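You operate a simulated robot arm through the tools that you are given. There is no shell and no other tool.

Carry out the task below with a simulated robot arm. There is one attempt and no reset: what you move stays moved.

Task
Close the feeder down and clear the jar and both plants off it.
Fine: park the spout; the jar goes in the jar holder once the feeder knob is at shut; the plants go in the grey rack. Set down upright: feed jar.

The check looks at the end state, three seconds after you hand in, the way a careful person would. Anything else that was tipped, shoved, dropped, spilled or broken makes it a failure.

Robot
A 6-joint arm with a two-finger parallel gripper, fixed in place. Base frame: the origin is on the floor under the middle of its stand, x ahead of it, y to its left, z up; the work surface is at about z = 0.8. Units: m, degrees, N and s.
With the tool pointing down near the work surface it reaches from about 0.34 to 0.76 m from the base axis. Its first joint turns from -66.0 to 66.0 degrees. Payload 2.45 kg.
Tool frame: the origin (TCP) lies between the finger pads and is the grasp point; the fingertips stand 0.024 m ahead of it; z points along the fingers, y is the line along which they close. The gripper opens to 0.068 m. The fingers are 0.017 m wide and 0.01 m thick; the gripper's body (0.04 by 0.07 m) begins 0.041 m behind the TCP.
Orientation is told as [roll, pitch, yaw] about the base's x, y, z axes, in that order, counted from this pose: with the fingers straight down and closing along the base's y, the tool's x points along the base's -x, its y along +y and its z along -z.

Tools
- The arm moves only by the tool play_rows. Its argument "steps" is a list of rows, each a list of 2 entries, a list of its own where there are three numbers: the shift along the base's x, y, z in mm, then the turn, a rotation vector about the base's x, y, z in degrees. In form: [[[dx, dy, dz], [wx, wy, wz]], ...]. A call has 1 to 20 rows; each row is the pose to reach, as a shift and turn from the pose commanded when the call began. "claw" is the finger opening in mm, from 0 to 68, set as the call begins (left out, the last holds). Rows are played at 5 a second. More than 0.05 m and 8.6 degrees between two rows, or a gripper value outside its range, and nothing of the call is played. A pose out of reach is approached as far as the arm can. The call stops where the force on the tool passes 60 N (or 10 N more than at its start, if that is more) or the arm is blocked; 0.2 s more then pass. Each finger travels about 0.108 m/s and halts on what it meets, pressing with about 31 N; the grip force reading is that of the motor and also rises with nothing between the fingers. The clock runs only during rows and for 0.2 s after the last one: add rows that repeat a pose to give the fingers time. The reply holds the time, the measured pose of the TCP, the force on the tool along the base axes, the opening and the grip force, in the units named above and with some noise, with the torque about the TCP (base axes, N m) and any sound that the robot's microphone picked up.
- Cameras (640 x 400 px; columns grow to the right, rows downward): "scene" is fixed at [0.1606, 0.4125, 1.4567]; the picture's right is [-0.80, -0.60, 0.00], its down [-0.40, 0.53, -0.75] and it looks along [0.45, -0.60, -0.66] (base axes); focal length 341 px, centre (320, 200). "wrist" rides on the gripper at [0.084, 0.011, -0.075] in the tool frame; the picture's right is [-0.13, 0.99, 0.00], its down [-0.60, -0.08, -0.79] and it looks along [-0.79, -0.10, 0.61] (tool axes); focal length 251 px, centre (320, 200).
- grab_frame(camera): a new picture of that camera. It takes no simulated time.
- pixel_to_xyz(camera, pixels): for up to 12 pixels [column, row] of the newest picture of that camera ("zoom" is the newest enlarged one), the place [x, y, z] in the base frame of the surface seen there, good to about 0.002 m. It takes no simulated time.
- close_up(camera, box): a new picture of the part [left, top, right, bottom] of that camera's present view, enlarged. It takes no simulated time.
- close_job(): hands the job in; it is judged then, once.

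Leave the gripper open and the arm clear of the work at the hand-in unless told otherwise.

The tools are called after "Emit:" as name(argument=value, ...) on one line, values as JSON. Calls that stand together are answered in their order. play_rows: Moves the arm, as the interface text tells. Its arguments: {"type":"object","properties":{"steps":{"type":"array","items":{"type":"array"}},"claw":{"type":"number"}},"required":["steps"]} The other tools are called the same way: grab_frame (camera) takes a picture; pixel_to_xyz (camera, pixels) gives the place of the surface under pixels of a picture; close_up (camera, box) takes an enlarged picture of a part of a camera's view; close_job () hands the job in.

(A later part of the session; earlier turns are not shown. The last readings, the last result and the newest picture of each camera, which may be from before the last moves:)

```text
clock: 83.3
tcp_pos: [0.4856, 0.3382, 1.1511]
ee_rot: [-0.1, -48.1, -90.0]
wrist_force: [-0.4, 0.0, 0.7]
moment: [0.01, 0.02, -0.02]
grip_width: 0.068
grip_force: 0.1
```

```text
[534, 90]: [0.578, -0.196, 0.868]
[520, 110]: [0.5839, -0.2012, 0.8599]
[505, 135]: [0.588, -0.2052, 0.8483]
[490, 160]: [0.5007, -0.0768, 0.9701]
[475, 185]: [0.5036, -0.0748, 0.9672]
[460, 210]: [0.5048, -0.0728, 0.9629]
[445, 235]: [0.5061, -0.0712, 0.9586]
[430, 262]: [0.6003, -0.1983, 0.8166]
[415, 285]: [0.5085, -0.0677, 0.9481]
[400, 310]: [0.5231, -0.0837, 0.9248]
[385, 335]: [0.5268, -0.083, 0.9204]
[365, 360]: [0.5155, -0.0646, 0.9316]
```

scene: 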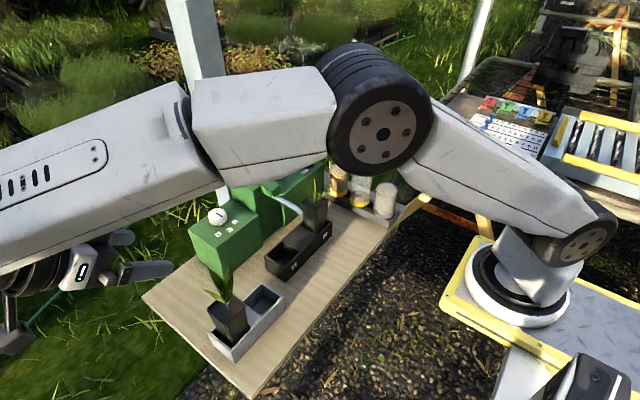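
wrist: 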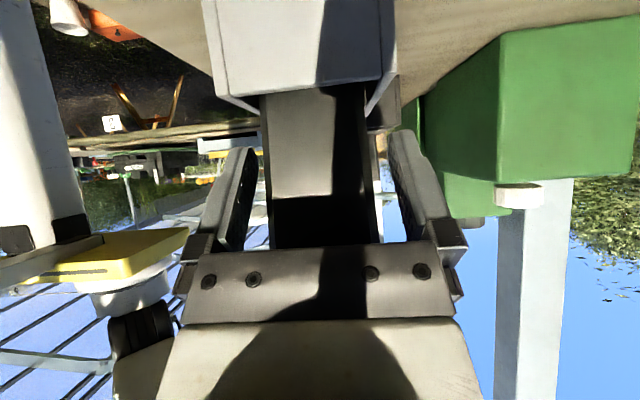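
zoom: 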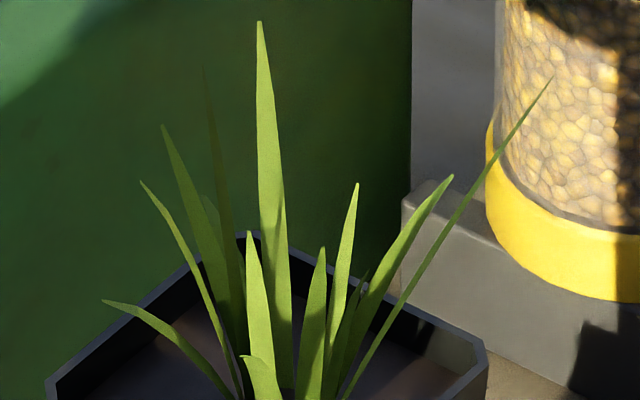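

The thin leaf runs from (0.5155, -0.065, 0.932) to a tip near (0.494, -0.085, 0.984). A forward tilt of about 35° with the TCP near x 0.504 would just clear it. I check the free space left of the table (to test the reachability of that tilt safely there) by measuring some points.

Emit:
grab_frame(camera="scene")

Emit:
pixel_to_xyz(camera="scene", pixels=[[455, 305], [442, 285], [480, 340], [400, 360], [250, 395], [146, 298], [330, 300], [520, 360], [300, 380], [540, 340], [420, 320], [600, 300]])

```text
taken
```

scene: 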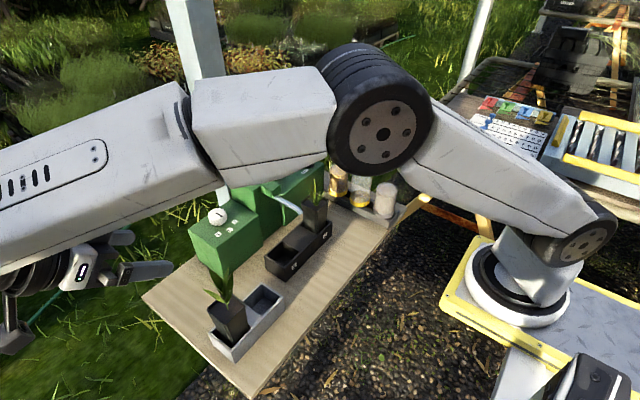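

```text
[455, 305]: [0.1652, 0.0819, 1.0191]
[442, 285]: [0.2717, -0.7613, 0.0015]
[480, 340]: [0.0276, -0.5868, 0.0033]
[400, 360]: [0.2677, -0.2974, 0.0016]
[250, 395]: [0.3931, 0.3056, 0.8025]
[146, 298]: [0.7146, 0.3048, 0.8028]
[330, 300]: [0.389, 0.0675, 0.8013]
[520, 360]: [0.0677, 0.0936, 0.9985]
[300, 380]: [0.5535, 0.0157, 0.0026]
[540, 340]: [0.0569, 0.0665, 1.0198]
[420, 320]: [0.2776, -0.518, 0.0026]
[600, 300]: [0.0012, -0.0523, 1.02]
```

The stand's platform ends at x≈0.165 and the empty tray place at y=+0.06 is now free, so I can rehearse the forward-tilted approach there. First I bring the tool back to vertical.

Emit:
play_rows(steps=[[[0, 0, 0], [8, 0, 0]], [[0, 0, 0], [16, 0, 0]], [[0, 0, 0], [24, 0, 0]], [[0, 0, 0], [32, 0, 0]], [[0, 0, 0], [40, 0, 0]], [[0, 0, 0], [48, 0, 0]], [[0, 0, 0], [48, 0, 0]]], claw=68)

Emit:
play_rows(steps=[[[-3, -25, 0], [0, 0, 8]], [[-6, -50, 0], [0, 0, 16]], [[-9, -75, 0], [0, 0, 24]], [[-12, -100, 0], [0, 0, 32]], [[-15, -125, 0], [0, 0, 40]], [[-18, -150, 0], [0, 0, 48]], [[-21, -175, 0], [0, 0, 56]], [[-24, -200, 0], [0, 0, 64]], [[-27, -225, 0], [0, 0, 72]], [[-28, -250, 0], [0, 0, 80]], [[-28, -270, 0], [0, 0, 88]], [[-28, -278, 0], [0, 0, 90]], [[-28, -278, 0], [0, 0, 90]]], claw=68)

```text
clock: 84.9
tcp_pos: [0.485, 0.3371, 1.1505]
ee_rot: [0.1, 0.0, -90.1]
wrist_force: [0.1, 0.8, -0.7]
moment: [-0.01, 0.03, -0.01]
grip_width: 0.0681
grip_force: 0.0
```

```text
clock: 87.7
tcp_pos: [0.4579, 0.0582, 1.1501]
ee_rot: [-0.1, -0.1, 0.0]
wrist_force: [0.0, -0.7, -0.2]
moment: [-0.02, 0.02, -0.01]
grip_width: 0.068
grip_force: 0.0
```

Vertical with yaw 0 at (0.458, 0.059, 1.150). Now I tilt forward by 25° and descend in front of the empty tray place to z≈0.96.

Emit:
play_rows(steps=[[[0, 0, 0], [0, -8, 0]], [[0, 0, 0], [0, -16, 0]], [[0, 0, 0], [0, -25, 0]], [[0, 0, -35], [0, -25, 0]], [[0, 0, -70], [0, -25, 0]], [[0, 0, -105], [0, -25, 0]], [[0, 0, -140], [0, -25, 0]], [[0, 0, -165], [0, -25, 0]], [[0, 0, -190], [0, -25, 0]], [[0, 0, -190], [0, -25, 0]]], claw=68)

```text
refused: row 3 steps farther than a row can; nothing moved
```

The third tilt step was 9°, too much for one row; I split it.

Emit:
play_rows(steps=[[[0, 0, 0], [0, -7, 0]], [[0, 0, 0], [0, -13, 0]], [[0, 0, 0], [0, -19, 0]], [[0, 0, 0], [0, -25, 0]], [[0, 0, -35], [0, -25, 0]], [[0, 0, -70], [0, -25, 0]], [[0, 0, -105], [0, -25, 0]], [[0, 0, -140], [0, -25, 0]], [[0, 0, -165], [0, -25, 0]], [[0, 0, -190], [0, -25, 0]], [[0, 0, -190], [0, -25, 0]]], claw=68)

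```text
clock: 90.1
tcp_pos: [0.4565, 0.0552, 0.9577]
ee_rot: [2.2, -24.3, -8.6]
wrist_force: [-0.3, 0.8, 0.9]
moment: [-0.04, 0.01, 0.02]
grip_width: 0.0682
grip_force: 0.1
out of reach, approached as far as the arm can: row 9
```

One row was flagged near alignment of tool and forearm (the wrist is re-configuring); nothing is near. I hold for a moment to let it settle.

Emit:
play_rows(steps=[[[0, 0, 0], [0, 0, 0]], [[0, 0, 0], [0, 0, 0]], [[0, 0, 0], [0, 0, 0]], [[0, 0, 0], [0, 0, 0]]], claw=68)

Emit:
grab_frame(camera="scene")

Emit:
grab_frame(camera="wrist")

```text
clock: 91.1
tcp_pos: [0.4573, 0.0604, 0.9596]
ee_rot: [0.0, -25.1, 0.1]
wrist_force: [0.0, 0.3, -0.3]
moment: [-0.01, -0.02, 0.0]
grip_width: 0.0678
grip_force: 0.0
```

```text
taken
```

scene: 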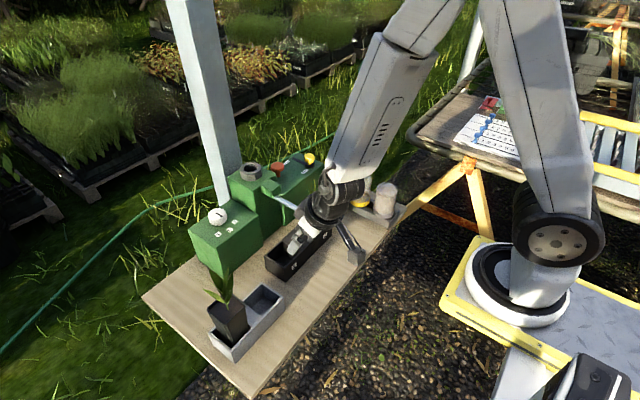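

```text
taken
```

wrist: 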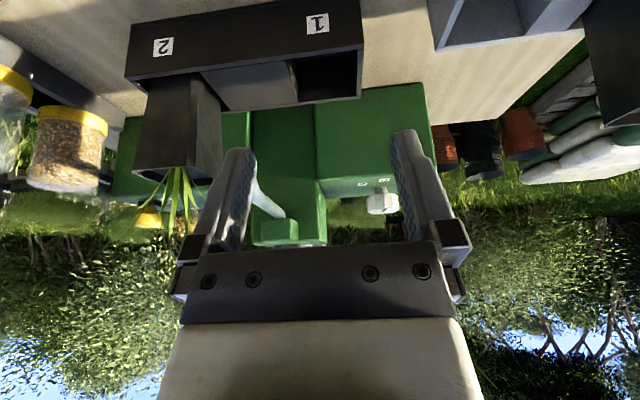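

It settled exactly: (0.457, 0.060, 0.960), pitch -25°. Now beyond the alignment, I try increasing the tilt to -50° while moving forward 45 mm above the empty tray place.

Emit:
play_rows(steps=[[[9, 0, 0], [0, -5, 0]], [[18, 0, 0], [0, -10, 0]], [[27, 0, 0], [0, -15, 0]], [[36, 0, 0], [0, -20, 0]], [[45, 0, 0], [0, -25, 0]], [[45, 0, 0], [0, -25, 0]]], claw=68)

```text
clock: 92.5
tcp_pos: [0.5181, 0.0477, 0.9795]
ee_rot: [-3.7, -49.4, 2.9]
wrist_force: [0.4, -0.3, -0.3]
moment: [0.01, 0.01, 0.03]
grip_width: 0.0681
grip_force: 0.1
out of reach, approached as far as the arm can: row 3, 4, 5, 6
```

The tilt limit here is about 35–38°, and 30° should be available at the grasp height. I go back to the settled 25° pose.

Emit:
play_rows(steps=[[[-5, 0, 0], [0, 6, 0]], [[-15, 0, 0], [0, 12, 0]], [[-27, 0, 0], [0, 18, 0]], [[-40, 0, 0], [0, 23, 0]], [[-45, 0, 0], [0, 25, 0]], [[-45, 0, 0], [0, 25, 0]], [[-45, 0, 0], [0, 25, 0]]], claw=68)

```text
clock: 94.1
tcp_pos: [0.4729, 0.0477, 0.9779]
ee_rot: [-0.1, -25.0, -0.1]
wrist_force: [-0.1, 0.2, 0.5]
moment: [0.0, 0.0, -0.01]
grip_width: 0.068
grip_force: 0.0
out of reach, approached as far as the arm can: row 1
```

Now at (0.473, 0.048, 0.978), pitch -25°. I continue the rehearsal: back to x≈0.458, down to z≈0.885.

Emit:
play_rows(steps=[[[-8, 6, 0], [0, 0, 0]], [[-15, 12, -10], [0, 0, 0]], [[-15, 12, -30], [0, 0, 0]], [[-15, 12, -50], [0, 0, 0]], [[-15, 12, -70], [0, 0, 0]], [[-15, 12, -85], [0, 0, 0]], [[-15, 12, -93], [0, 0, 0]], [[-15, 12, -93], [0, 0, 0]]], claw=68)

```text
clock: 95.9
tcp_pos: [0.4635, 0.0647, 0.8958]
ee_rot: [-0.8, -24.8, 0.2]
wrist_force: [0.4, -1.0, -0.3]
moment: [0.03, -0.02, 0.02]
grip_width: 0.0677
grip_force: 0.0
out of reach, approached as far as the arm can: row 6, 7, 8
```

The exact pose is again not reachable at this height, so the forward-tilted approach is unsuitable. A better plan for plant 2: come from its right side (-y) with the tool rolled so that the camera is on top; then the jars are cleared below the wrist and the leaves stay in front of it. I first leave here: rise and bring the tool vertical.

Emit:
play_rows(steps=[[[-3, 0, 12], [0, 4, 0]], [[-5, 0, 28], [0, 9, 0]], [[-5, 0, 48], [0, 14, 0]], [[-5, 0, 72], [0, 19, 0]], [[-5, 0, 100], [0, 24.8, 0]], [[-5, 0, 135], [0, 24.8, 0]], [[-5, 0, 175], [0, 24.8, 0]], [[-5, 0, 215], [0, 24.8, 0]], [[-5, 0, 255], [0, 24.8, 0]], [[-5, 0, 255], [0, 24.8, 0]]], claw=68)

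Emit:
grab_frame(camera="scene")

```text
clock: 98.1
tcp_pos: [0.4603, 0.0615, 1.1471]
ee_rot: [0.0, -0.2, 0.0]
wrist_force: [0.8, 0.5, -0.2]
moment: [0.0, 0.04, 0.01]
grip_width: 0.068
grip_force: 0.0
out of reach, approached as far as the arm can: row 2, 3, 4
```

```text
taken
```

scene: 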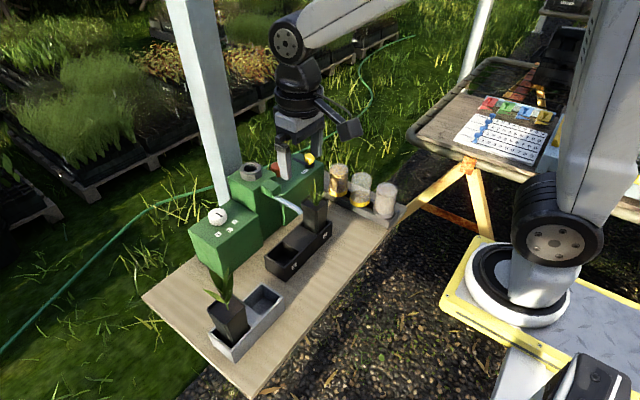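

All is in place. I measure the camera box size at (348,128) and plant 2's leaf tips in enlarged views.

Emit:
close_up(camera="scene", box=[300, 90, 380, 140])

Emit:
pixel_to_xyz(camera="zoom", pixels=[[400, 230], [285, 280], [350, 375], [480, 330], [470, 260], [390, 240], [290, 300], [345, 360], [400, 300], [300, 220], [450, 240], [400, 380]])

Emit:
close_up(camera="scene", box=[298, 170, 338, 195])

Emit:
pixel_to_xyz(camera="zoom", pixels=[[262, 165], [264, 180], [268, 220], [272, 260], [165, 265], [180, 300], [355, 320], [350, 340], [445, 310], [430, 330], [145, 320], [320, 390]])

```text
8.00 times, centred on (340, 115) of scene
```

zoom: 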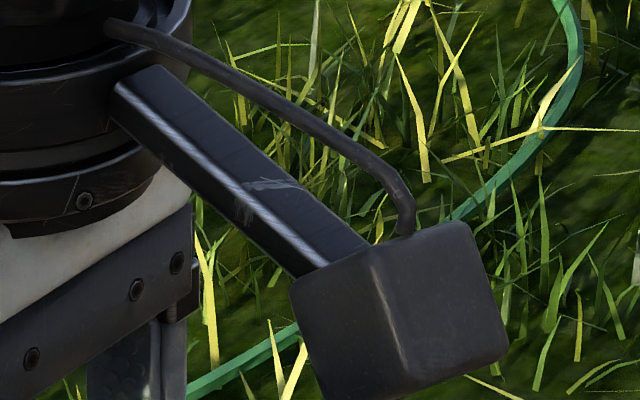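

```text
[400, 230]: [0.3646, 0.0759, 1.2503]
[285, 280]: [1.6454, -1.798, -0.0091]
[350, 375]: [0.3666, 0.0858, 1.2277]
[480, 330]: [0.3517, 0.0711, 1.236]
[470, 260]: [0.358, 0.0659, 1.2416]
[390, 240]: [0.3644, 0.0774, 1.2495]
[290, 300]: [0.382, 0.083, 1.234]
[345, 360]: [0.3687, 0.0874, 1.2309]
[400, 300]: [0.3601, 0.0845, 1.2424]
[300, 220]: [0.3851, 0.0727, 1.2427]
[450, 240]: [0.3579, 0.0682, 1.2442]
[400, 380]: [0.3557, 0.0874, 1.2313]
```

```text
16.00 times, centred on (318, 182) of scene
```

zoom: 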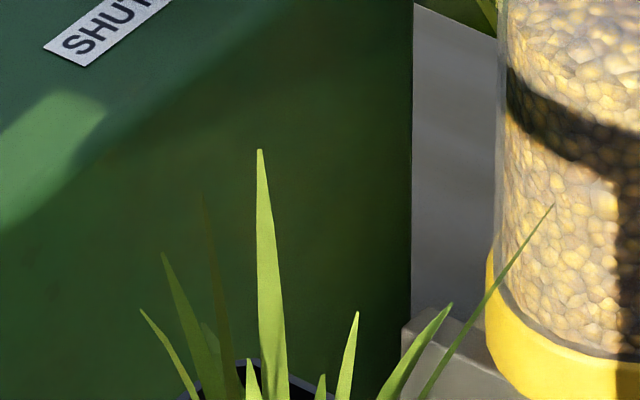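

```text
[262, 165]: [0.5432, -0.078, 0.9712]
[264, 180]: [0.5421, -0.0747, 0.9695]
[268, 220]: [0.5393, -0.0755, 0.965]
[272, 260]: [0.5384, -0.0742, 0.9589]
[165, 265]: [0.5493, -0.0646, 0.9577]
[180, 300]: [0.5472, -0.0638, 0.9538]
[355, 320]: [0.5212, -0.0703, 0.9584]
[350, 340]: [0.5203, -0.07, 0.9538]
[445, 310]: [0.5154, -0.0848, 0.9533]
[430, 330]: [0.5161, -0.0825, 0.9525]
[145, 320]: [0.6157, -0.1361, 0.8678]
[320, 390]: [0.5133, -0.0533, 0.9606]
```

Plant 2's highest leaf tips are at z≈0.973–0.984, and the camera box would pass about 2 cm above them with a 50° sideways tilt and the TCP at z≈0.899. I move over to (0.53, -0.12, 1.15) and yaw to -90°.

Emit:
play_rows(steps=[[[6, -15, 0], [0, 0, -8]], [[12, -30, 0], [0, 0, -16]], [[18, -45, 0], [0, 0, -24]], [[24, -62, 0], [0, 0, -32]], [[30, -80, 0], [0, 0, -40]], [[36, -98, 0], [0, 0, -48]], [[42, -116, 0], [0, 0, -56]], [[48, -134, 0], [0, 0, -64]], [[54, -152, 0], [0, 0, -72]], [[60, -165, 0], [0, 0, -80]], [[66, -175, 0], [0, 0, -87]], [[70, -181, 0], [0, 0, -90]], [[70, -181, 0], [0, 0, -90]]], claw=68)

Emit:
play_rows(steps=[[[0, 0, 0], [8, 0, 0]], [[0, 0, 0], [16, 0, 0]], [[0, 0, 0], [24, 0, 0]], [[0, 0, 0], [32, 0, 0]], [[0, 0, 0], [40, 0, 0]], [[0, 0, 0], [48, 0, 0]], [[0, 0, 0], [50, 0, 0]], [[0, 0, 0], [50, 0, 0]]], claw=68)

Emit:
grab_frame(camera="scene")

Emit:
grab_frame(camera="wrist")

```text
clock: 100.9
tcp_pos: [0.5282, -0.1171, 1.1498]
ee_rot: [0.0, -0.2, -90.0]
wrist_force: [-0.1, 0.1, -0.8]
moment: [0.01, 0.0, 0.0]
grip_width: 0.0678
grip_force: 0.1
```

```text
clock: 102.7
tcp_pos: [0.5281, -0.1183, 1.1504]
ee_rot: [0.0, 49.8, -90.0]
wrist_force: [-0.5, -0.5, 0.2]
moment: [-0.03, 0.0, -0.01]
grip_width: 0.0682
grip_force: 0.0
```

```text
taken
```

scene: 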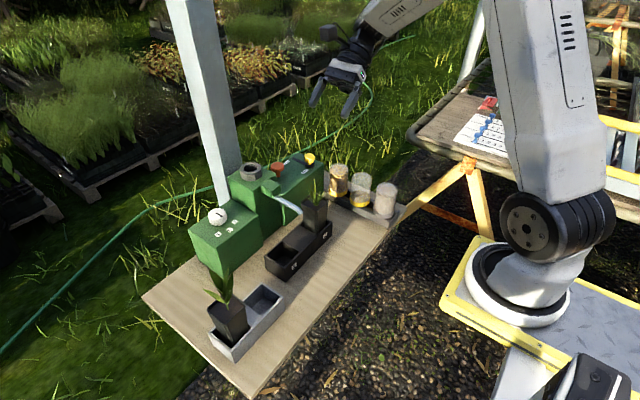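

```text
taken
```

wrist: 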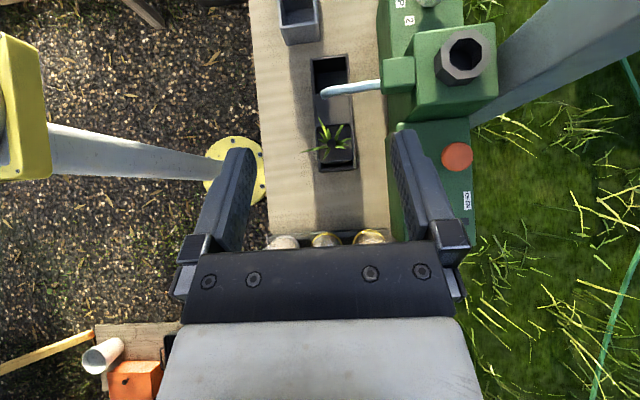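

Now the camera is on top and looks down at plant 2 (around (333,150)). I measure the pot's rim from here.

Emit:
close_up(camera="wrist", box=[270, 100, 398, 180])

Emit:
pixel_to_xyz(camera="zoom", pixels=[[235, 200], [415, 200], [240, 330], [425, 330], [330, 335], [235, 265], [418, 265], [330, 215], [300, 300], [380, 300], [210, 230], [395, 230]])

```text
5.00 times, centred on (334, 140) of wrist
```

zoom: 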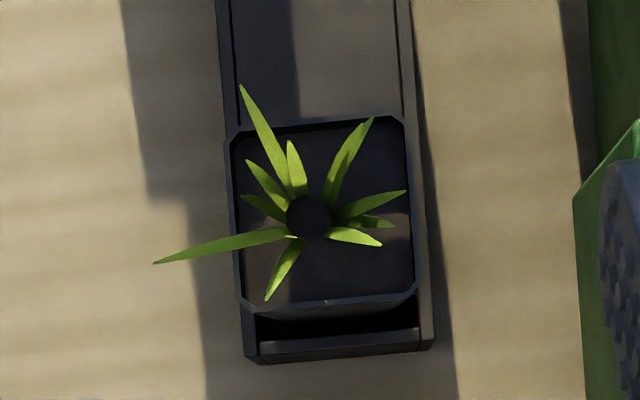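

```text
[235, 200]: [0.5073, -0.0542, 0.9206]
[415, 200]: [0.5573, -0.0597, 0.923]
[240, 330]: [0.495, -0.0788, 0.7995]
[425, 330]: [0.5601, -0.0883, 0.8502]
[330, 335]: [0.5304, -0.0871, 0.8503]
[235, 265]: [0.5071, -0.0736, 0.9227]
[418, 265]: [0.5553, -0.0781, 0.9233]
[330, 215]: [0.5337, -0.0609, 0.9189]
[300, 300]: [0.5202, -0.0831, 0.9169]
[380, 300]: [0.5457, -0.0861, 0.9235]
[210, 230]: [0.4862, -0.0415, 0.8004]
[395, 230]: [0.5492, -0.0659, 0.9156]
```

Pot 2's rim spans x 0.507–0.5565 and y down to -0.086. Before descending I check the jar tops' height near (338,167) and (361,176) in the scene.

Emit:
close_up(camera="scene", box=[318, 155, 414, 215])

Emit:
pixel_to_xyz(camera="zoom", pixels=[[140, 70], [140, 80], [120, 100], [165, 100], [290, 125], [290, 140], [270, 150], [320, 150], [445, 200], [445, 215], [140, 60], [290, 115]])

```text
6.67 times, centred on (366, 185) of scene
```

zoom: 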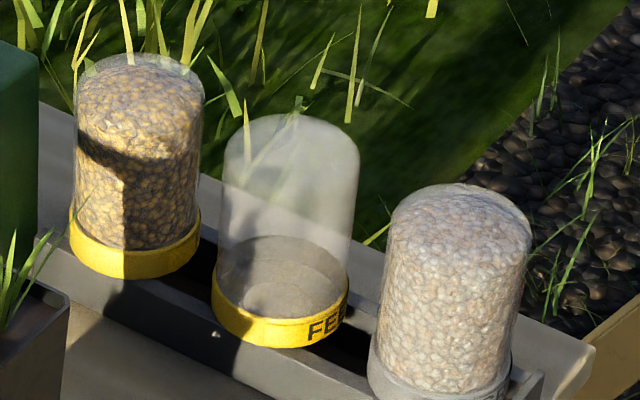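

```text
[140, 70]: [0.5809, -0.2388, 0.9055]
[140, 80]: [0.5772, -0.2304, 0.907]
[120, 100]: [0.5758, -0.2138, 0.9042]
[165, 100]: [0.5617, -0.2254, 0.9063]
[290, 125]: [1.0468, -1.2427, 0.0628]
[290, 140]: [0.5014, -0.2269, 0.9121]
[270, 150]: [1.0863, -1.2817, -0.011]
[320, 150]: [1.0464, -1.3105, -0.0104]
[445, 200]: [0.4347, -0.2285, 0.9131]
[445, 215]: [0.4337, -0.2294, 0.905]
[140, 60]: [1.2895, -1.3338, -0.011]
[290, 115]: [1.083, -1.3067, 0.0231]
```

The jar tops are at z≈0.912, so I keep the TCP at z≈0.906 for the approach, which leaves about 1 cm under the gripper. I descend at y≈-0.12.

Emit:
play_rows(steps=[[[3, -2, -40], [0, 0, 0]], [[3, -2, -80], [0, 0, 0]], [[3, -2, -120], [0, 0, 0]], [[3, -2, -155], [0, 0, 0]], [[3, -2, -185], [0, 0, 0]], [[3, -2, -210], [0, 0, 0]], [[3, -2, -230], [0, 0, 0]], [[3, -2, -244], [0, 0, 0]], [[3, -2, -244], [0, 0, 0]]], claw=68)

Emit:
grab_frame(camera="wrist")

Emit:
close_up(camera="scene", box=[270, 130, 414, 220])

```text
clock: 104.7
tcp_pos: [0.5279, -0.1179, 0.908]
ee_rot: [0.0, 49.9, -90.0]
wrist_force: [0.0, -0.6, 0.0]
moment: [-0.02, -0.01, -0.01]
grip_width: 0.0681
grip_force: 0.0
```

```text
taken
```

wrist: 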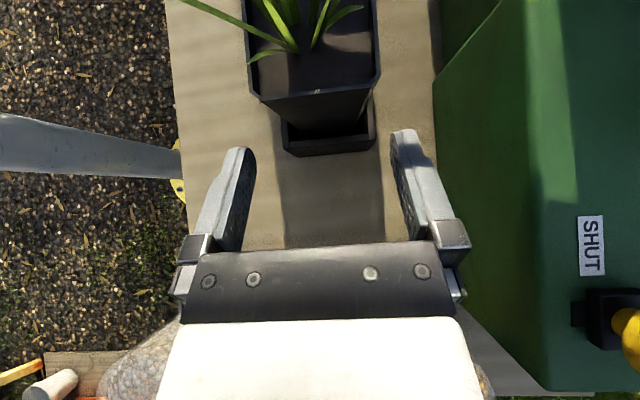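

```text
4.44 times, centred on (342, 175) of scene
```

zoom: 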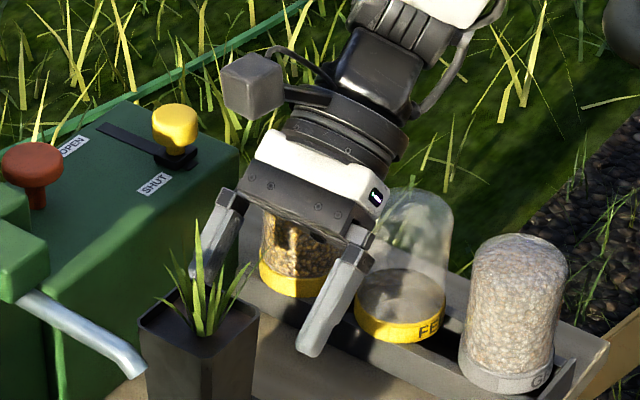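

The gripper is right of pot 2 with no contact; jars and leaves are clear. I measure pot faces and fingers in the wrist view.

Emit:
pixel_to_xyz(camera="wrist", pixels=[[255, 92], [377, 85], [316, 95], [262, 105], [370, 100], [316, 110], [250, 170], [398, 160], [248, 60], [378, 60], [285, 145], [370, 140]])

```text
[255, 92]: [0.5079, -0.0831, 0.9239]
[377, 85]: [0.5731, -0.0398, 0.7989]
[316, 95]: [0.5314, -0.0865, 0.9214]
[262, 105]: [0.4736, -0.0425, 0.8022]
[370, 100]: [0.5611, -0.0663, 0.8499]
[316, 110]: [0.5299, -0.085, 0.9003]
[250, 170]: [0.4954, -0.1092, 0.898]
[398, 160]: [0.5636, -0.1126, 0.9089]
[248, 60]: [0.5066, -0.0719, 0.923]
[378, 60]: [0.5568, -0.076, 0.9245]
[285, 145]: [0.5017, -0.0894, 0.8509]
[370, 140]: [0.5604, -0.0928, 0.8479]
```

Pot faces centre at x≈0.5317, fingers at 0.5295; I shift +2 mm in x and move in 25 mm first, then check.

Emit:
play_rows(steps=[[[2, 5, 0], [0, 0, 0]], [[2, 10, 0], [0, 0, 0]], [[2, 15, 0], [0, 0, 0]], [[2, 20, 0], [0, 0, 0]], [[2, 25, 0], [0, 0, 0]], [[2, 25, 0], [0, 0, 0]]], claw=68)

Emit:
grab_frame(camera="wrist")

Emit:
close_up(camera="scene", box=[270, 140, 398, 220])

```text
clock: 106.1
tcp_pos: [0.5319, -0.0928, 0.9081]
ee_rot: [0.0, 49.8, -90.0]
wrist_force: [-0.1, 0.2, -0.3]
moment: [0.03, 0.01, 0.01]
grip_width: 0.0682
grip_force: 0.1
```

```text
taken
```

wrist: 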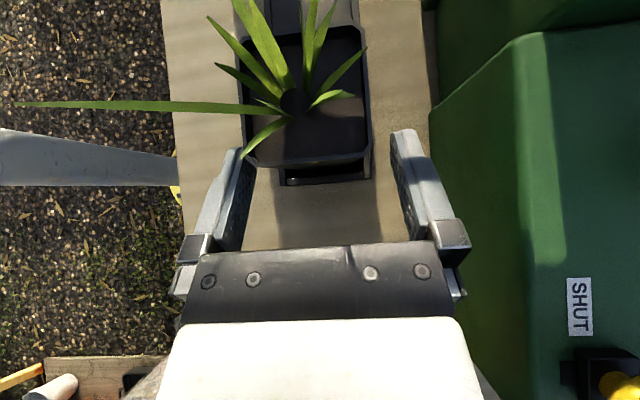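

```text
5.00 times, centred on (334, 180) of scene
```

zoom: 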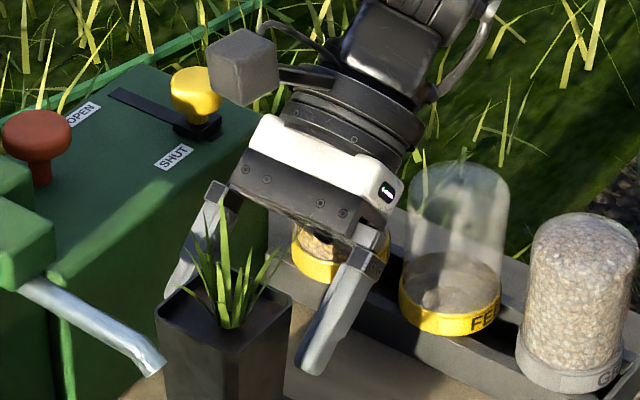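

The fingers straddle the pot's right edge; the leaves stay above the fingers. I go in 17 mm more.

Emit:
play_rows(steps=[[[0, 4, 0], [0, 0, 0]], [[0, 8, 0], [0, 0, 0]], [[0, 12, 0], [0, 0, 0]], [[0, 17, 0], [0, 0, 0]], [[0, 17, 0], [0, 0, 0]]], claw=68)

Emit:
grab_frame(camera="wrist")

Emit:
close_up(camera="scene", box=[270, 140, 398, 220])

```text
clock: 107.3
tcp_pos: [0.5337, -0.0768, 0.9068]
ee_rot: [0.1, 49.7, -89.9]
wrist_force: [0.1, 0.6, -0.8]
moment: [0.01, 0.0, -0.02]
grip_width: 0.0682
grip_force: 0.1
```

```text
taken
```

wrist: 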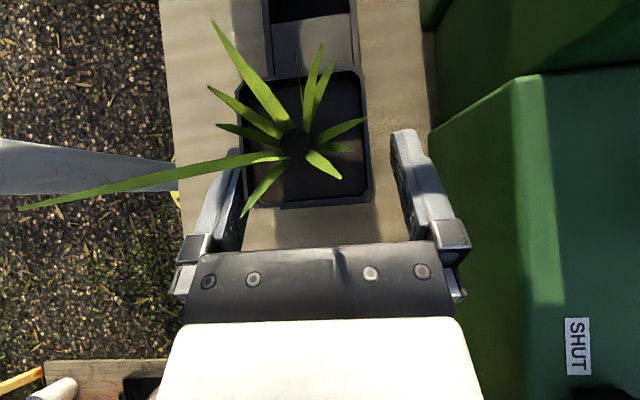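

```text
5.00 times, centred on (334, 180) of scene
```

zoom: 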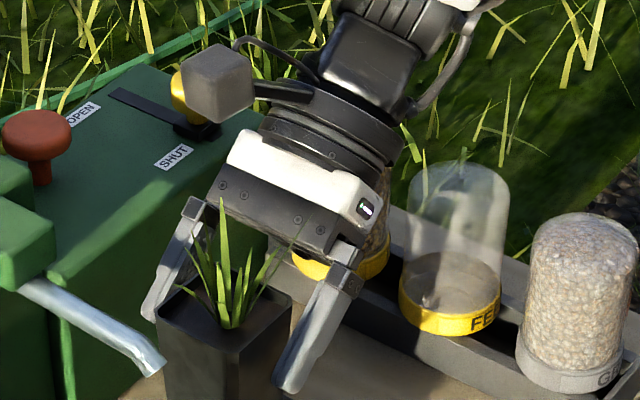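

I check centring again before closing.

Emit:
pixel_to_xyz(camera="wrist", pixels=[[243, 190], [238, 200], [398, 170], [402, 190], [248, 180], [362, 170], [366, 120], [300, 200], [366, 190], [360, 203], [245, 130], [300, 206]])

```text
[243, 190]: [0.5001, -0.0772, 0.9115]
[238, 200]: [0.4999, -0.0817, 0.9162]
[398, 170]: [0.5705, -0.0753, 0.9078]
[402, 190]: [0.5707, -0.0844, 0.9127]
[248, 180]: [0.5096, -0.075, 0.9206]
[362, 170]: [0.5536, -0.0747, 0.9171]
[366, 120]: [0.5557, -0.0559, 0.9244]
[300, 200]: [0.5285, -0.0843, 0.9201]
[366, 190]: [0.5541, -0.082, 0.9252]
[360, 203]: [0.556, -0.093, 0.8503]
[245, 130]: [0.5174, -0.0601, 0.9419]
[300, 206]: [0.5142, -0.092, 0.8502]
```

The fingers are centred at x≈0.535 and the pot at 0.532, so I shift -3 mm in x and then close on the pot.

Emit:
play_rows(steps=[[[-3, 0, 0], [0, 0, 0]], [[-3, 0, 0], [0, 0, 0]]], claw=68)

Emit:
play_rows(steps=[[[0, 0, 0], [0, 0, 0]], [[0, 0, 0], [0, 0, 0]], [[0, 0, 0], [0, 0, 0]]], claw=0)

```text
clock: 107.9
tcp_pos: [0.5301, -0.077, 0.9067]
ee_rot: [-0.1, 49.8, -90.1]
wrist_force: [0.7, 0.4, -0.6]
moment: [-0.01, 0.02, 0.01]
grip_width: 0.0679
grip_force: 0.1
```

```text
clock: 108.7
tcp_pos: [0.5311, -0.0772, 0.9068]
ee_rot: [-0.1, 49.8, -89.9]
wrist_force: [0.2, -0.5, 1.1]
moment: [0.02, -0.04, 0.0]
grip_width: 0.0493
grip_force: 30.8
```

Held at 49.3 mm with no side force. I lift slowly, 14 mm first.

Emit:
play_rows(steps=[[[0, 0, 2], [0, 0, 0]], [[0, 0, 4], [0, 0, 0]], [[0, 0, 6], [0, 0, 0]], [[0, 0, 8], [0, 0, 0]], [[0, 0, 11], [0, 0, 0]], [[0, 0, 14], [0, 0, 0]]], claw=0)

Emit:
close_up(camera="scene", box=[256, 160, 384, 240])

Emit:
grab_frame(camera="wrist")

```text
clock: 110.1
tcp_pos: [0.5305, -0.0773, 0.9212]
ee_rot: [-0.1, 49.9, -90.0]
wrist_force: [0.2, 0.7, -1.6]
moment: [-0.03, -0.01, -0.02]
grip_width: 0.0493
grip_force: 31.4
```

```text
5.00 times, centred on (320, 200) of scene
```

zoom: 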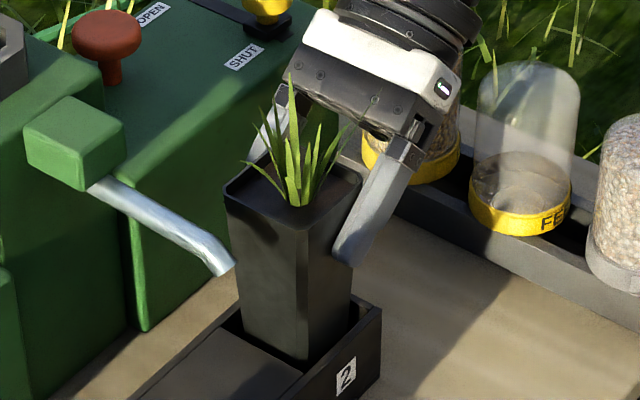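

```text
taken
```

wrist: 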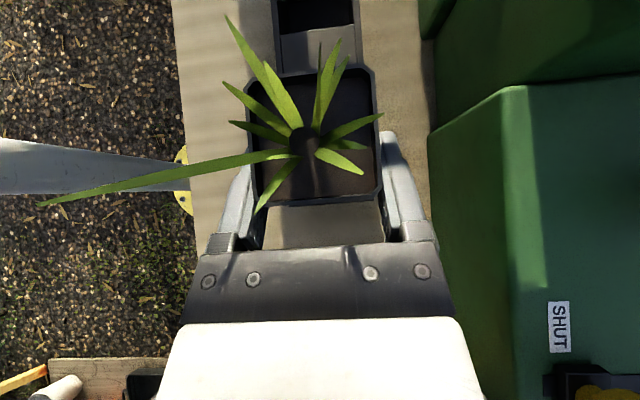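

The pot is up and upright. I lift another 180 mm so that its base clears the spout.

Emit:
play_rows(steps=[[[0, 0, 8], [0, 0, 0]], [[0, 0, 18], [0, 0, 0]], [[0, 0, 30], [0, 0, 0]], [[0, 0, 45], [0, 0, 0]], [[0, 0, 60], [0, 0, 0]], [[0, 0, 76], [0, 0, 0]], [[0, 0, 92], [0, 0, 0]], [[0, 0, 108], [0, 0, 0]], [[0, 0, 124], [0, 0, 0]], [[0, 0, 140], [0, 0, 0]], [[0, 0, 156], [0, 0, 0]], [[0, 0, 170], [0, 0, 0]], [[0, 0, 180], [0, 0, 0]], [[0, 0, 180], [0, 0, 0]]], claw=0)

Emit:
grab_frame(camera="scene")

```text
clock: 113.1
tcp_pos: [0.5282, -0.0766, 1.1006]
ee_rot: [0.0, 49.8, -90.1]
wrist_force: [-1.0, -0.2, -1.5]
moment: [-0.04, 0.0, -0.01]
grip_width: 0.0494
grip_force: 31.6
```

```text
taken
```

scene: 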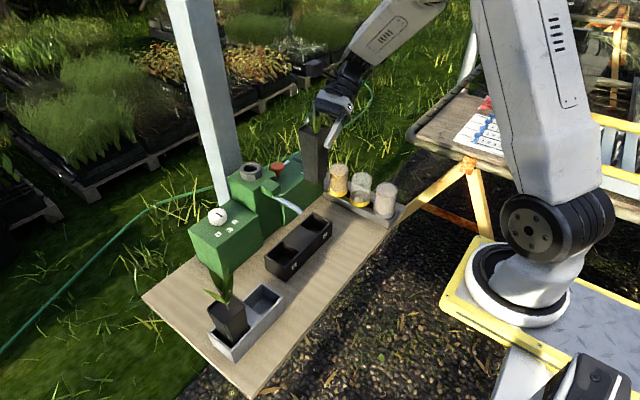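

The pot is at base height about 1.00. I carry it over the tray and spout to above the near rack cell, TCP target about (0.4835, 0.1595).

Emit:
play_rows(steps=[[[-3, 10, 0], [0, 0, 0]], [[-8, 28, 0], [0, 0, 0]], [[-13, 48, 0], [0, 0, 0]], [[-18, 68, 0], [0, 0, 0]], [[-23, 88, 0], [0, 0, 0]], [[-28, 108, 0], [0, 0, 0]], [[-33, 128, 0], [0, 0, 0]], [[-38, 148, 0], [0, 0, 0]], [[-42, 168, 0], [0, 0, 0]], [[-46, 188, 0], [0, 0, 0]], [[-46, 208, 0], [0, 0, 0]], [[-46, 225, 0], [0, 0, 0]], [[-46, 236, 0], [0, 0, 0]], [[-46, 236, 0], [0, 0, 0]]], claw=0)

Emit:
grab_frame(camera="scene")

Emit:
grab_frame(camera="wrist")

```text
clock: 116.1
tcp_pos: [0.4831, 0.16, 1.1023]
ee_rot: [-0.1, 49.9, -90.0]
wrist_force: [0.8, 1.5, -2.7]
moment: [-0.04, -0.01, 0.01]
grip_width: 0.0493
grip_force: 30.8
```

```text
taken
```

scene: 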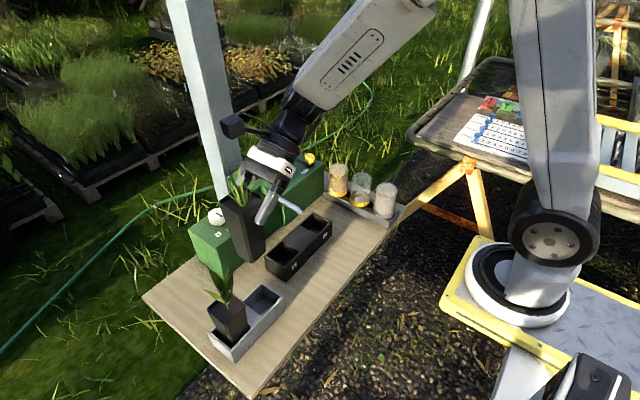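

```text
taken
```

wrist: 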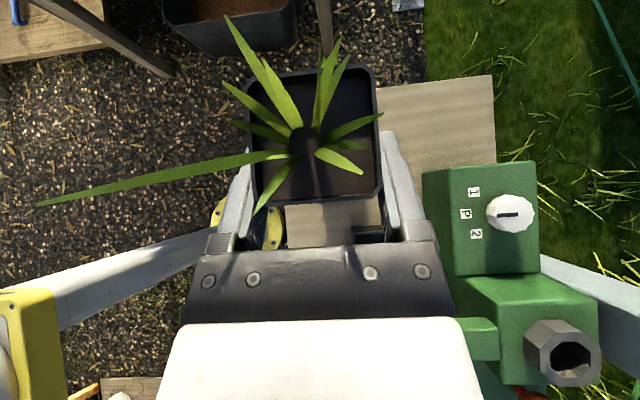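

The pot is over the rack area. I measure the pot's corners in an enlarged scene view.

Emit:
close_up(camera="scene", box=[200, 170, 328, 270])

Emit:
pixel_to_xyz(camera="zoom", pixels=[[125, 160], [175, 375], [235, 370], [200, 200], [240, 330], [190, 385], [160, 350], [262, 340], [130, 130], [190, 360], [150, 300], [215, 375]])

```text
4.00 times, centred on (264, 220) of scene
```

zoom: 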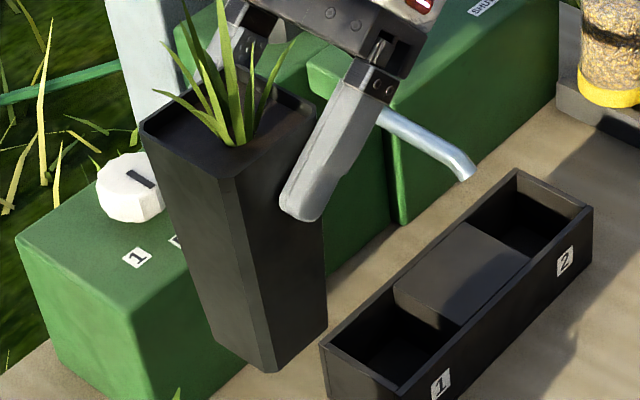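

```text
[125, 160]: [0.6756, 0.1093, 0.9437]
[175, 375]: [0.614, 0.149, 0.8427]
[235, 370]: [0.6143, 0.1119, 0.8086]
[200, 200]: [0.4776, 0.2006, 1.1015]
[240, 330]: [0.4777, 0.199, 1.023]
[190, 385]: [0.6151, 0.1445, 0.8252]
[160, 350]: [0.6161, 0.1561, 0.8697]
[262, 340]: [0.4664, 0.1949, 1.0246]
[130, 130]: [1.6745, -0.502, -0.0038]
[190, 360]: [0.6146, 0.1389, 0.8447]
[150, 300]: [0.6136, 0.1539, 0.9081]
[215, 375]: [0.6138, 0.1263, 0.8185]
```

I sample the pot's two visible faces top and bottom to check that it hangs upright.

Emit:
pixel_to_xyz(camera="zoom", pixels=[[190, 165], [200, 250], [230, 330], [245, 355], [270, 180], [280, 240], [290, 300], [300, 335], [236, 180], [258, 365], [146, 134], [318, 108]])

Emit:
pixel_to_xyz(camera="zoom", pixels=[[220, 340], [268, 368], [276, 368], [320, 325], [212, 330], [150, 138], [180, 155], [225, 177], [245, 172], [300, 125], [250, 200], [265, 350]])

```text
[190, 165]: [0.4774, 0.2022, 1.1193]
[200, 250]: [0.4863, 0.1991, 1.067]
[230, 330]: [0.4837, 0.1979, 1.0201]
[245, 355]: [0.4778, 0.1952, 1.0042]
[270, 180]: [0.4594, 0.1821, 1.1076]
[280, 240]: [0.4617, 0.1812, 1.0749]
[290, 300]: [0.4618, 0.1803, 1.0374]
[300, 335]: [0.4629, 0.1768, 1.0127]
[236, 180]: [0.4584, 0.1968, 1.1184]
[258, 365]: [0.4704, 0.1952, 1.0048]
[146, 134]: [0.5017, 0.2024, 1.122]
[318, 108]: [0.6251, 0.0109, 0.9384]
```

```text
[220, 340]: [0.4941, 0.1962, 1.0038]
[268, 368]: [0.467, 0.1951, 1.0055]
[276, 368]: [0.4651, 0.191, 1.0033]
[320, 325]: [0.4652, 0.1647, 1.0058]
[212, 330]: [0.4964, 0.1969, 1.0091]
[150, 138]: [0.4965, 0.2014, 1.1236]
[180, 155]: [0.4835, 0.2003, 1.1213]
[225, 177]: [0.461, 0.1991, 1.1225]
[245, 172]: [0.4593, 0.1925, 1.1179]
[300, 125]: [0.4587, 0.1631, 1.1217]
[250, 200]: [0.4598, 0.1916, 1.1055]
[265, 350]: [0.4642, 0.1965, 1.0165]
```

The pot hangs upright (faces show only the normal taper), centre (0.4833, 0.1767); the cell centre is (0.4845, 0.1755). I correct by about 1 mm each and descend 140 mm.

Emit:
play_rows(steps=[[[1, -1, -8], [0, 0, 0]], [[1, -1, -22], [0, 0, 0]], [[1, -1, -38], [0, 0, 0]], [[1, -1, -54], [0, 0, 0]], [[1, -1, -70], [0, 0, 0]], [[1, -1, -86], [0, 0, 0]], [[1, -1, -102], [0, 0, 0]], [[1, -1, -116], [0, 0, 0]], [[1, -1, -128], [0, 0, 0]], [[1, -1, -137], [0, 0, 0]], [[1, -1, -140], [0, 0, 0]], [[1, -1, -140], [0, 0, 0]]], claw=0)

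Emit:
close_up(camera="scene", box=[190, 230, 318, 350])

Emit:
grab_frame(camera="scene")

```text
clock: 118.7
tcp_pos: [0.4832, 0.1567, 0.9624]
ee_rot: [-0.1, 49.8, -90.0]
wrist_force: [0.2, 0.6, -1.7]
moment: [0.0, 0.02, 0.02]
grip_width: 0.0494
grip_force: 31.1
```

```text
3.33 times, centred on (254, 290) of scene
```

zoom: 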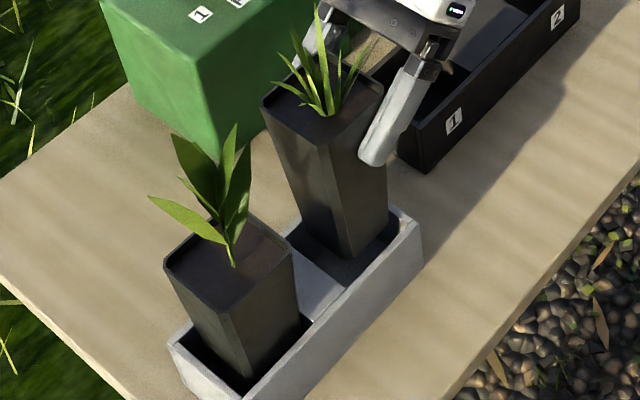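

```text
taken
```

scene: 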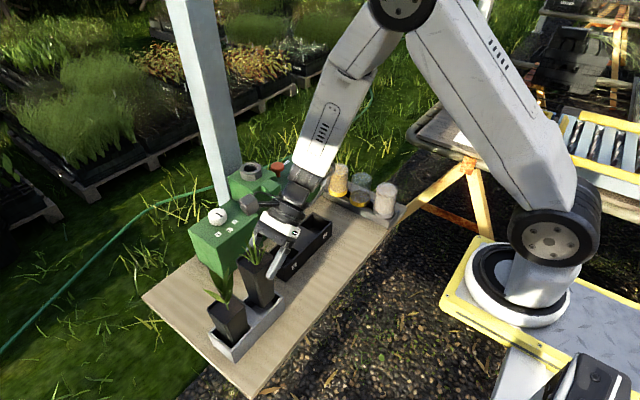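

The pot is just above the near cell. I check the base corners against the cell edges.

Emit:
close_up(camera="scene", box=[236, 260, 300, 320])

Emit:
pixel_to_xyz(camera="zoom", pixels=[[260, 215], [320, 265], [340, 265], [420, 200], [300, 240], [380, 225], [235, 215], [440, 185], [480, 175], [330, 330], [250, 150], [380, 120]])

```text
6.67 times, centred on (268, 290) of scene
```

zoom: 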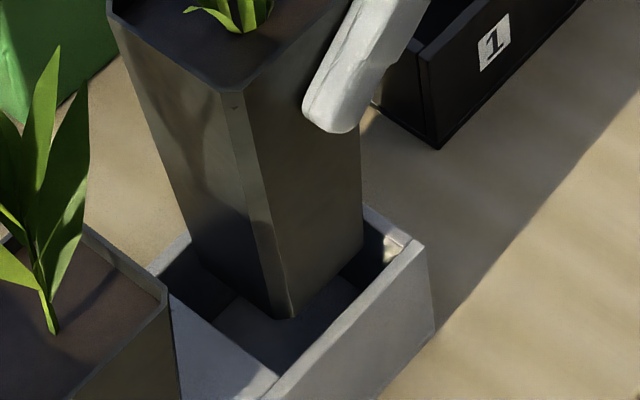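

```text
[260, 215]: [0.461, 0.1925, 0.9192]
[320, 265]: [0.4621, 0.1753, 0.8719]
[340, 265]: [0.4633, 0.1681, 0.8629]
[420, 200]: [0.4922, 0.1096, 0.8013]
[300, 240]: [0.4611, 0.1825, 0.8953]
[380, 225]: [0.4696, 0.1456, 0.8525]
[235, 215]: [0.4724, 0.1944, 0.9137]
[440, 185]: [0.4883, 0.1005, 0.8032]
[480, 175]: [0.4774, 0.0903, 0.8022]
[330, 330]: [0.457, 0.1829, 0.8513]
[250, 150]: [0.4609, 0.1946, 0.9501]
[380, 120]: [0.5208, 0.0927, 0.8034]
```

I sample the pot's left face and the cell's inner edges more carefully.

Emit:
pixel_to_xyz(camera="zoom", pixels=[[180, 130], [210, 200], [240, 260], [150, 60], [265, 300], [200, 240], [160, 262], [195, 240], [270, 385], [172, 298], [425, 245], [365, 212]])

```text
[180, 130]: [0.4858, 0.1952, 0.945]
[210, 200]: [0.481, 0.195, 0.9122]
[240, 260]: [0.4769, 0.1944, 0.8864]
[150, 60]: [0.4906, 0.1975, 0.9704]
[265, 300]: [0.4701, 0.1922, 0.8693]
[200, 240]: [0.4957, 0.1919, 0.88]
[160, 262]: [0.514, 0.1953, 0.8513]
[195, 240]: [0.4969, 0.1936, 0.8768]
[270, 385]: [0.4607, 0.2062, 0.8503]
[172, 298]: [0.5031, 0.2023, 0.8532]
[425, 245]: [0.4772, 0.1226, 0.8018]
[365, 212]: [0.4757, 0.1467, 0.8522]
```

The pot's centre is now about (0.4835, 0.173); I shift +1 mm in x and +2 mm in y, then lower 46 mm slowly.

Emit:
play_rows(steps=[[[1, 2, 0], [0, 0, 0]], [[1, 2, -5], [0, 0, 0]], [[1, 2, -10], [0, 0, 0]], [[1, 2, -15], [0, 0, 0]], [[1, 2, -20], [0, 0, 0]], [[1, 2, -25], [0, 0, 0]], [[1, 2, -30], [0, 0, 0]], [[1, 2, -35], [0, 0, 0]], [[1, 2, -40], [0, 0, 0]], [[1, 2, -44], [0, 0, 0]], [[1, 2, -46], [0, 0, 0]]], claw=0)

Emit:
close_up(camera="scene", box=[210, 230, 338, 340])

```text
clock: 121.1
tcp_pos: [0.4863, 0.1594, 0.9167]
ee_rot: [0.0, 49.9, -90.0]
wrist_force: [0.3, -0.1, -2.1]
moment: [-0.03, 0.05, 0.03]
grip_width: 0.0491
grip_force: 31.3
```

```text
3.64 times, centred on (274, 285) of scene
```

zoom: 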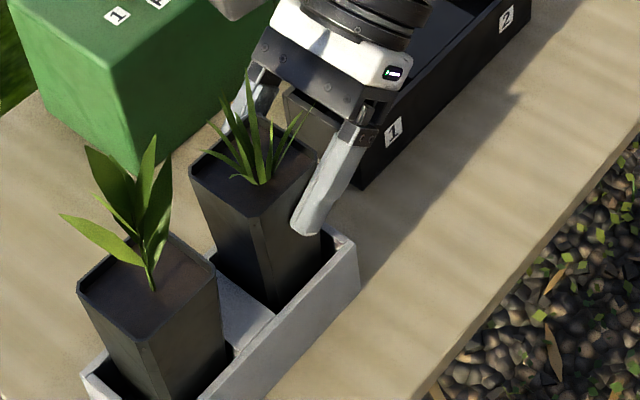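

The pot is well inside the cell without contact. I lower by 7 mm, then in 1 mm steps to contact.

Emit:
play_rows(steps=[[[0, 0, -2], [0, 0, 0]], [[0, 0, -4], [0, 0, 0]], [[0, 0, -6], [0, 0, 0]], [[0, 0, -7], [0, 0, 0]], [[0, 0, -7], [0, 0, 0]]], claw=0)

```text
clock: 122.3
tcp_pos: [0.4868, 0.1611, 0.9077]
ee_rot: [-0.1, 49.8, -89.9]
wrist_force: [0.1, -0.2, -1.3]
moment: [-0.04, 0.03, 0.02]
grip_width: 0.0492
grip_force: 31.0
```

Emit:
play_rows(steps=[[[0, 0, -1], [0, 0, 0]], [[0, 0, -2], [0, 0, 0]], [[0, 0, -2], [0, 0, 0]]], claw=0)

```text
clock: 123.1
tcp_pos: [0.4865, 0.1616, 0.9072]
ee_rot: [0.0, 49.9, -89.9]
wrist_force: [-3.5, -3.7, 13.0]
moment: [-0.16, 0.09, -0.04]
grip_width: 0.0493
grip_force: 30.7
```

13 N upward: the pot stands on the cell floor. I open the fingers in place.

Emit:
play_rows(steps=[[[0, 0, 0], [0, 0, 0]], [[0, 0, 0], [0, 0, 0]], [[0, 0, 0], [0, 0, 0]]], claw=68)

Emit:
grab_frame(camera="wrist")

Emit:
close_up(camera="scene", box=[210, 230, 338, 340])

```text
clock: 123.9
tcp_pos: [0.4863, 0.1609, 0.9058]
ee_rot: [-0.1, 49.8, -90.0]
wrist_force: [0.1, -0.2, -0.4]
moment: [-0.01, 0.01, 0.0]
grip_width: 0.0683
grip_force: 0.1
```

```text
taken
```

wrist: 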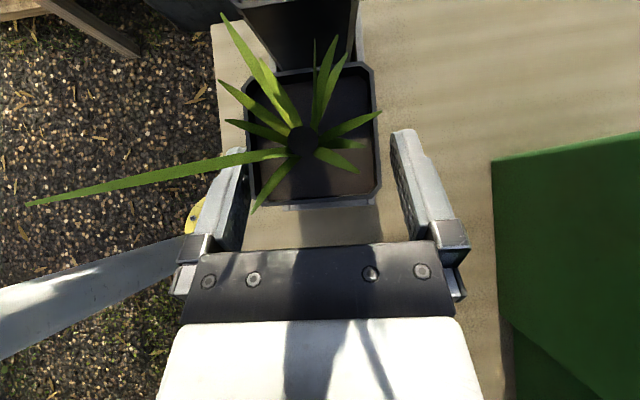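

```text
3.64 times, centred on (274, 285) of scene
```

zoom: 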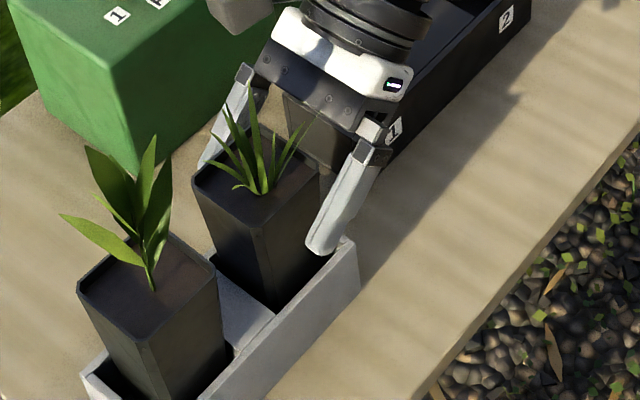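

The pot is free. Behind the gripper is the spout tip, so I withdraw along -y with a gentle rise (32 mm back, 10 mm up), then go up steeply.

Emit:
play_rows(steps=[[[0, -7, 1], [0, 0, 0]], [[0, -14, 3], [0, 0, 0]], [[0, -21, 5], [0, 0, 0]], [[0, -28, 8], [0, 0, 0]], [[0, -34, 12], [0, 0, 0]], [[0, -38, 24], [0, 0, 0]], [[0, -40, 45], [0, 0, 0]], [[0, -42, 75], [0, 0, 0]], [[0, -42, 110], [0, 0, 0]], [[0, -42, 150], [0, 0, 0]], [[0, -42, 190], [0, 0, 0]], [[0, -42, 230], [0, 0, 0]], [[0, -42, 245], [0, 0, 0]], [[0, -42, 245], [0, 0, 0]]], claw=68)

Emit:
grab_frame(camera="scene")

Emit:
grab_frame(camera="wrist")

```text
clock: 126.9
tcp_pos: [0.4845, 0.1177, 1.1521]
ee_rot: [-0.1, 49.8, -90.0]
wrist_force: [-0.3, -0.3, -0.8]
moment: [-0.04, 0.01, 0.0]
grip_width: 0.0681
grip_force: 0.1
```

```text
taken
```

scene: 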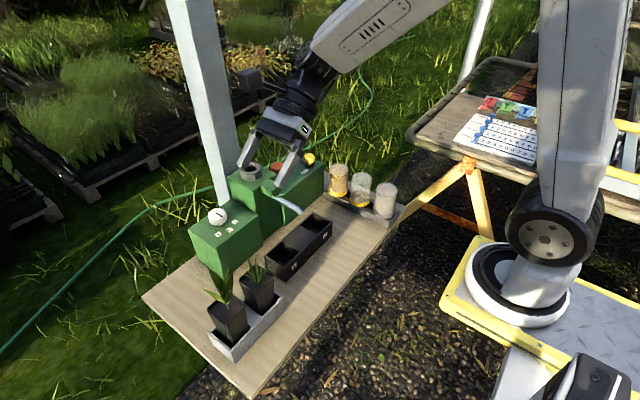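

```text
taken
```

wrist: 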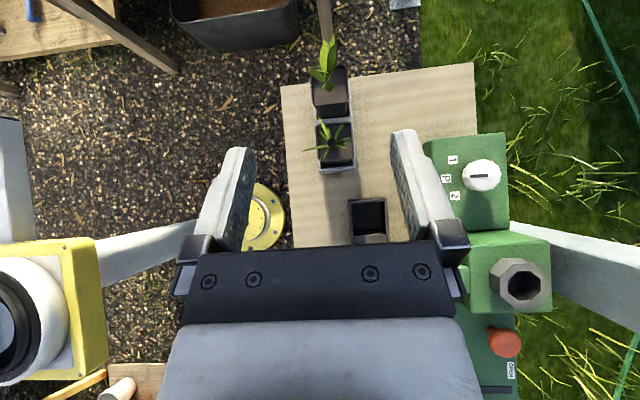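

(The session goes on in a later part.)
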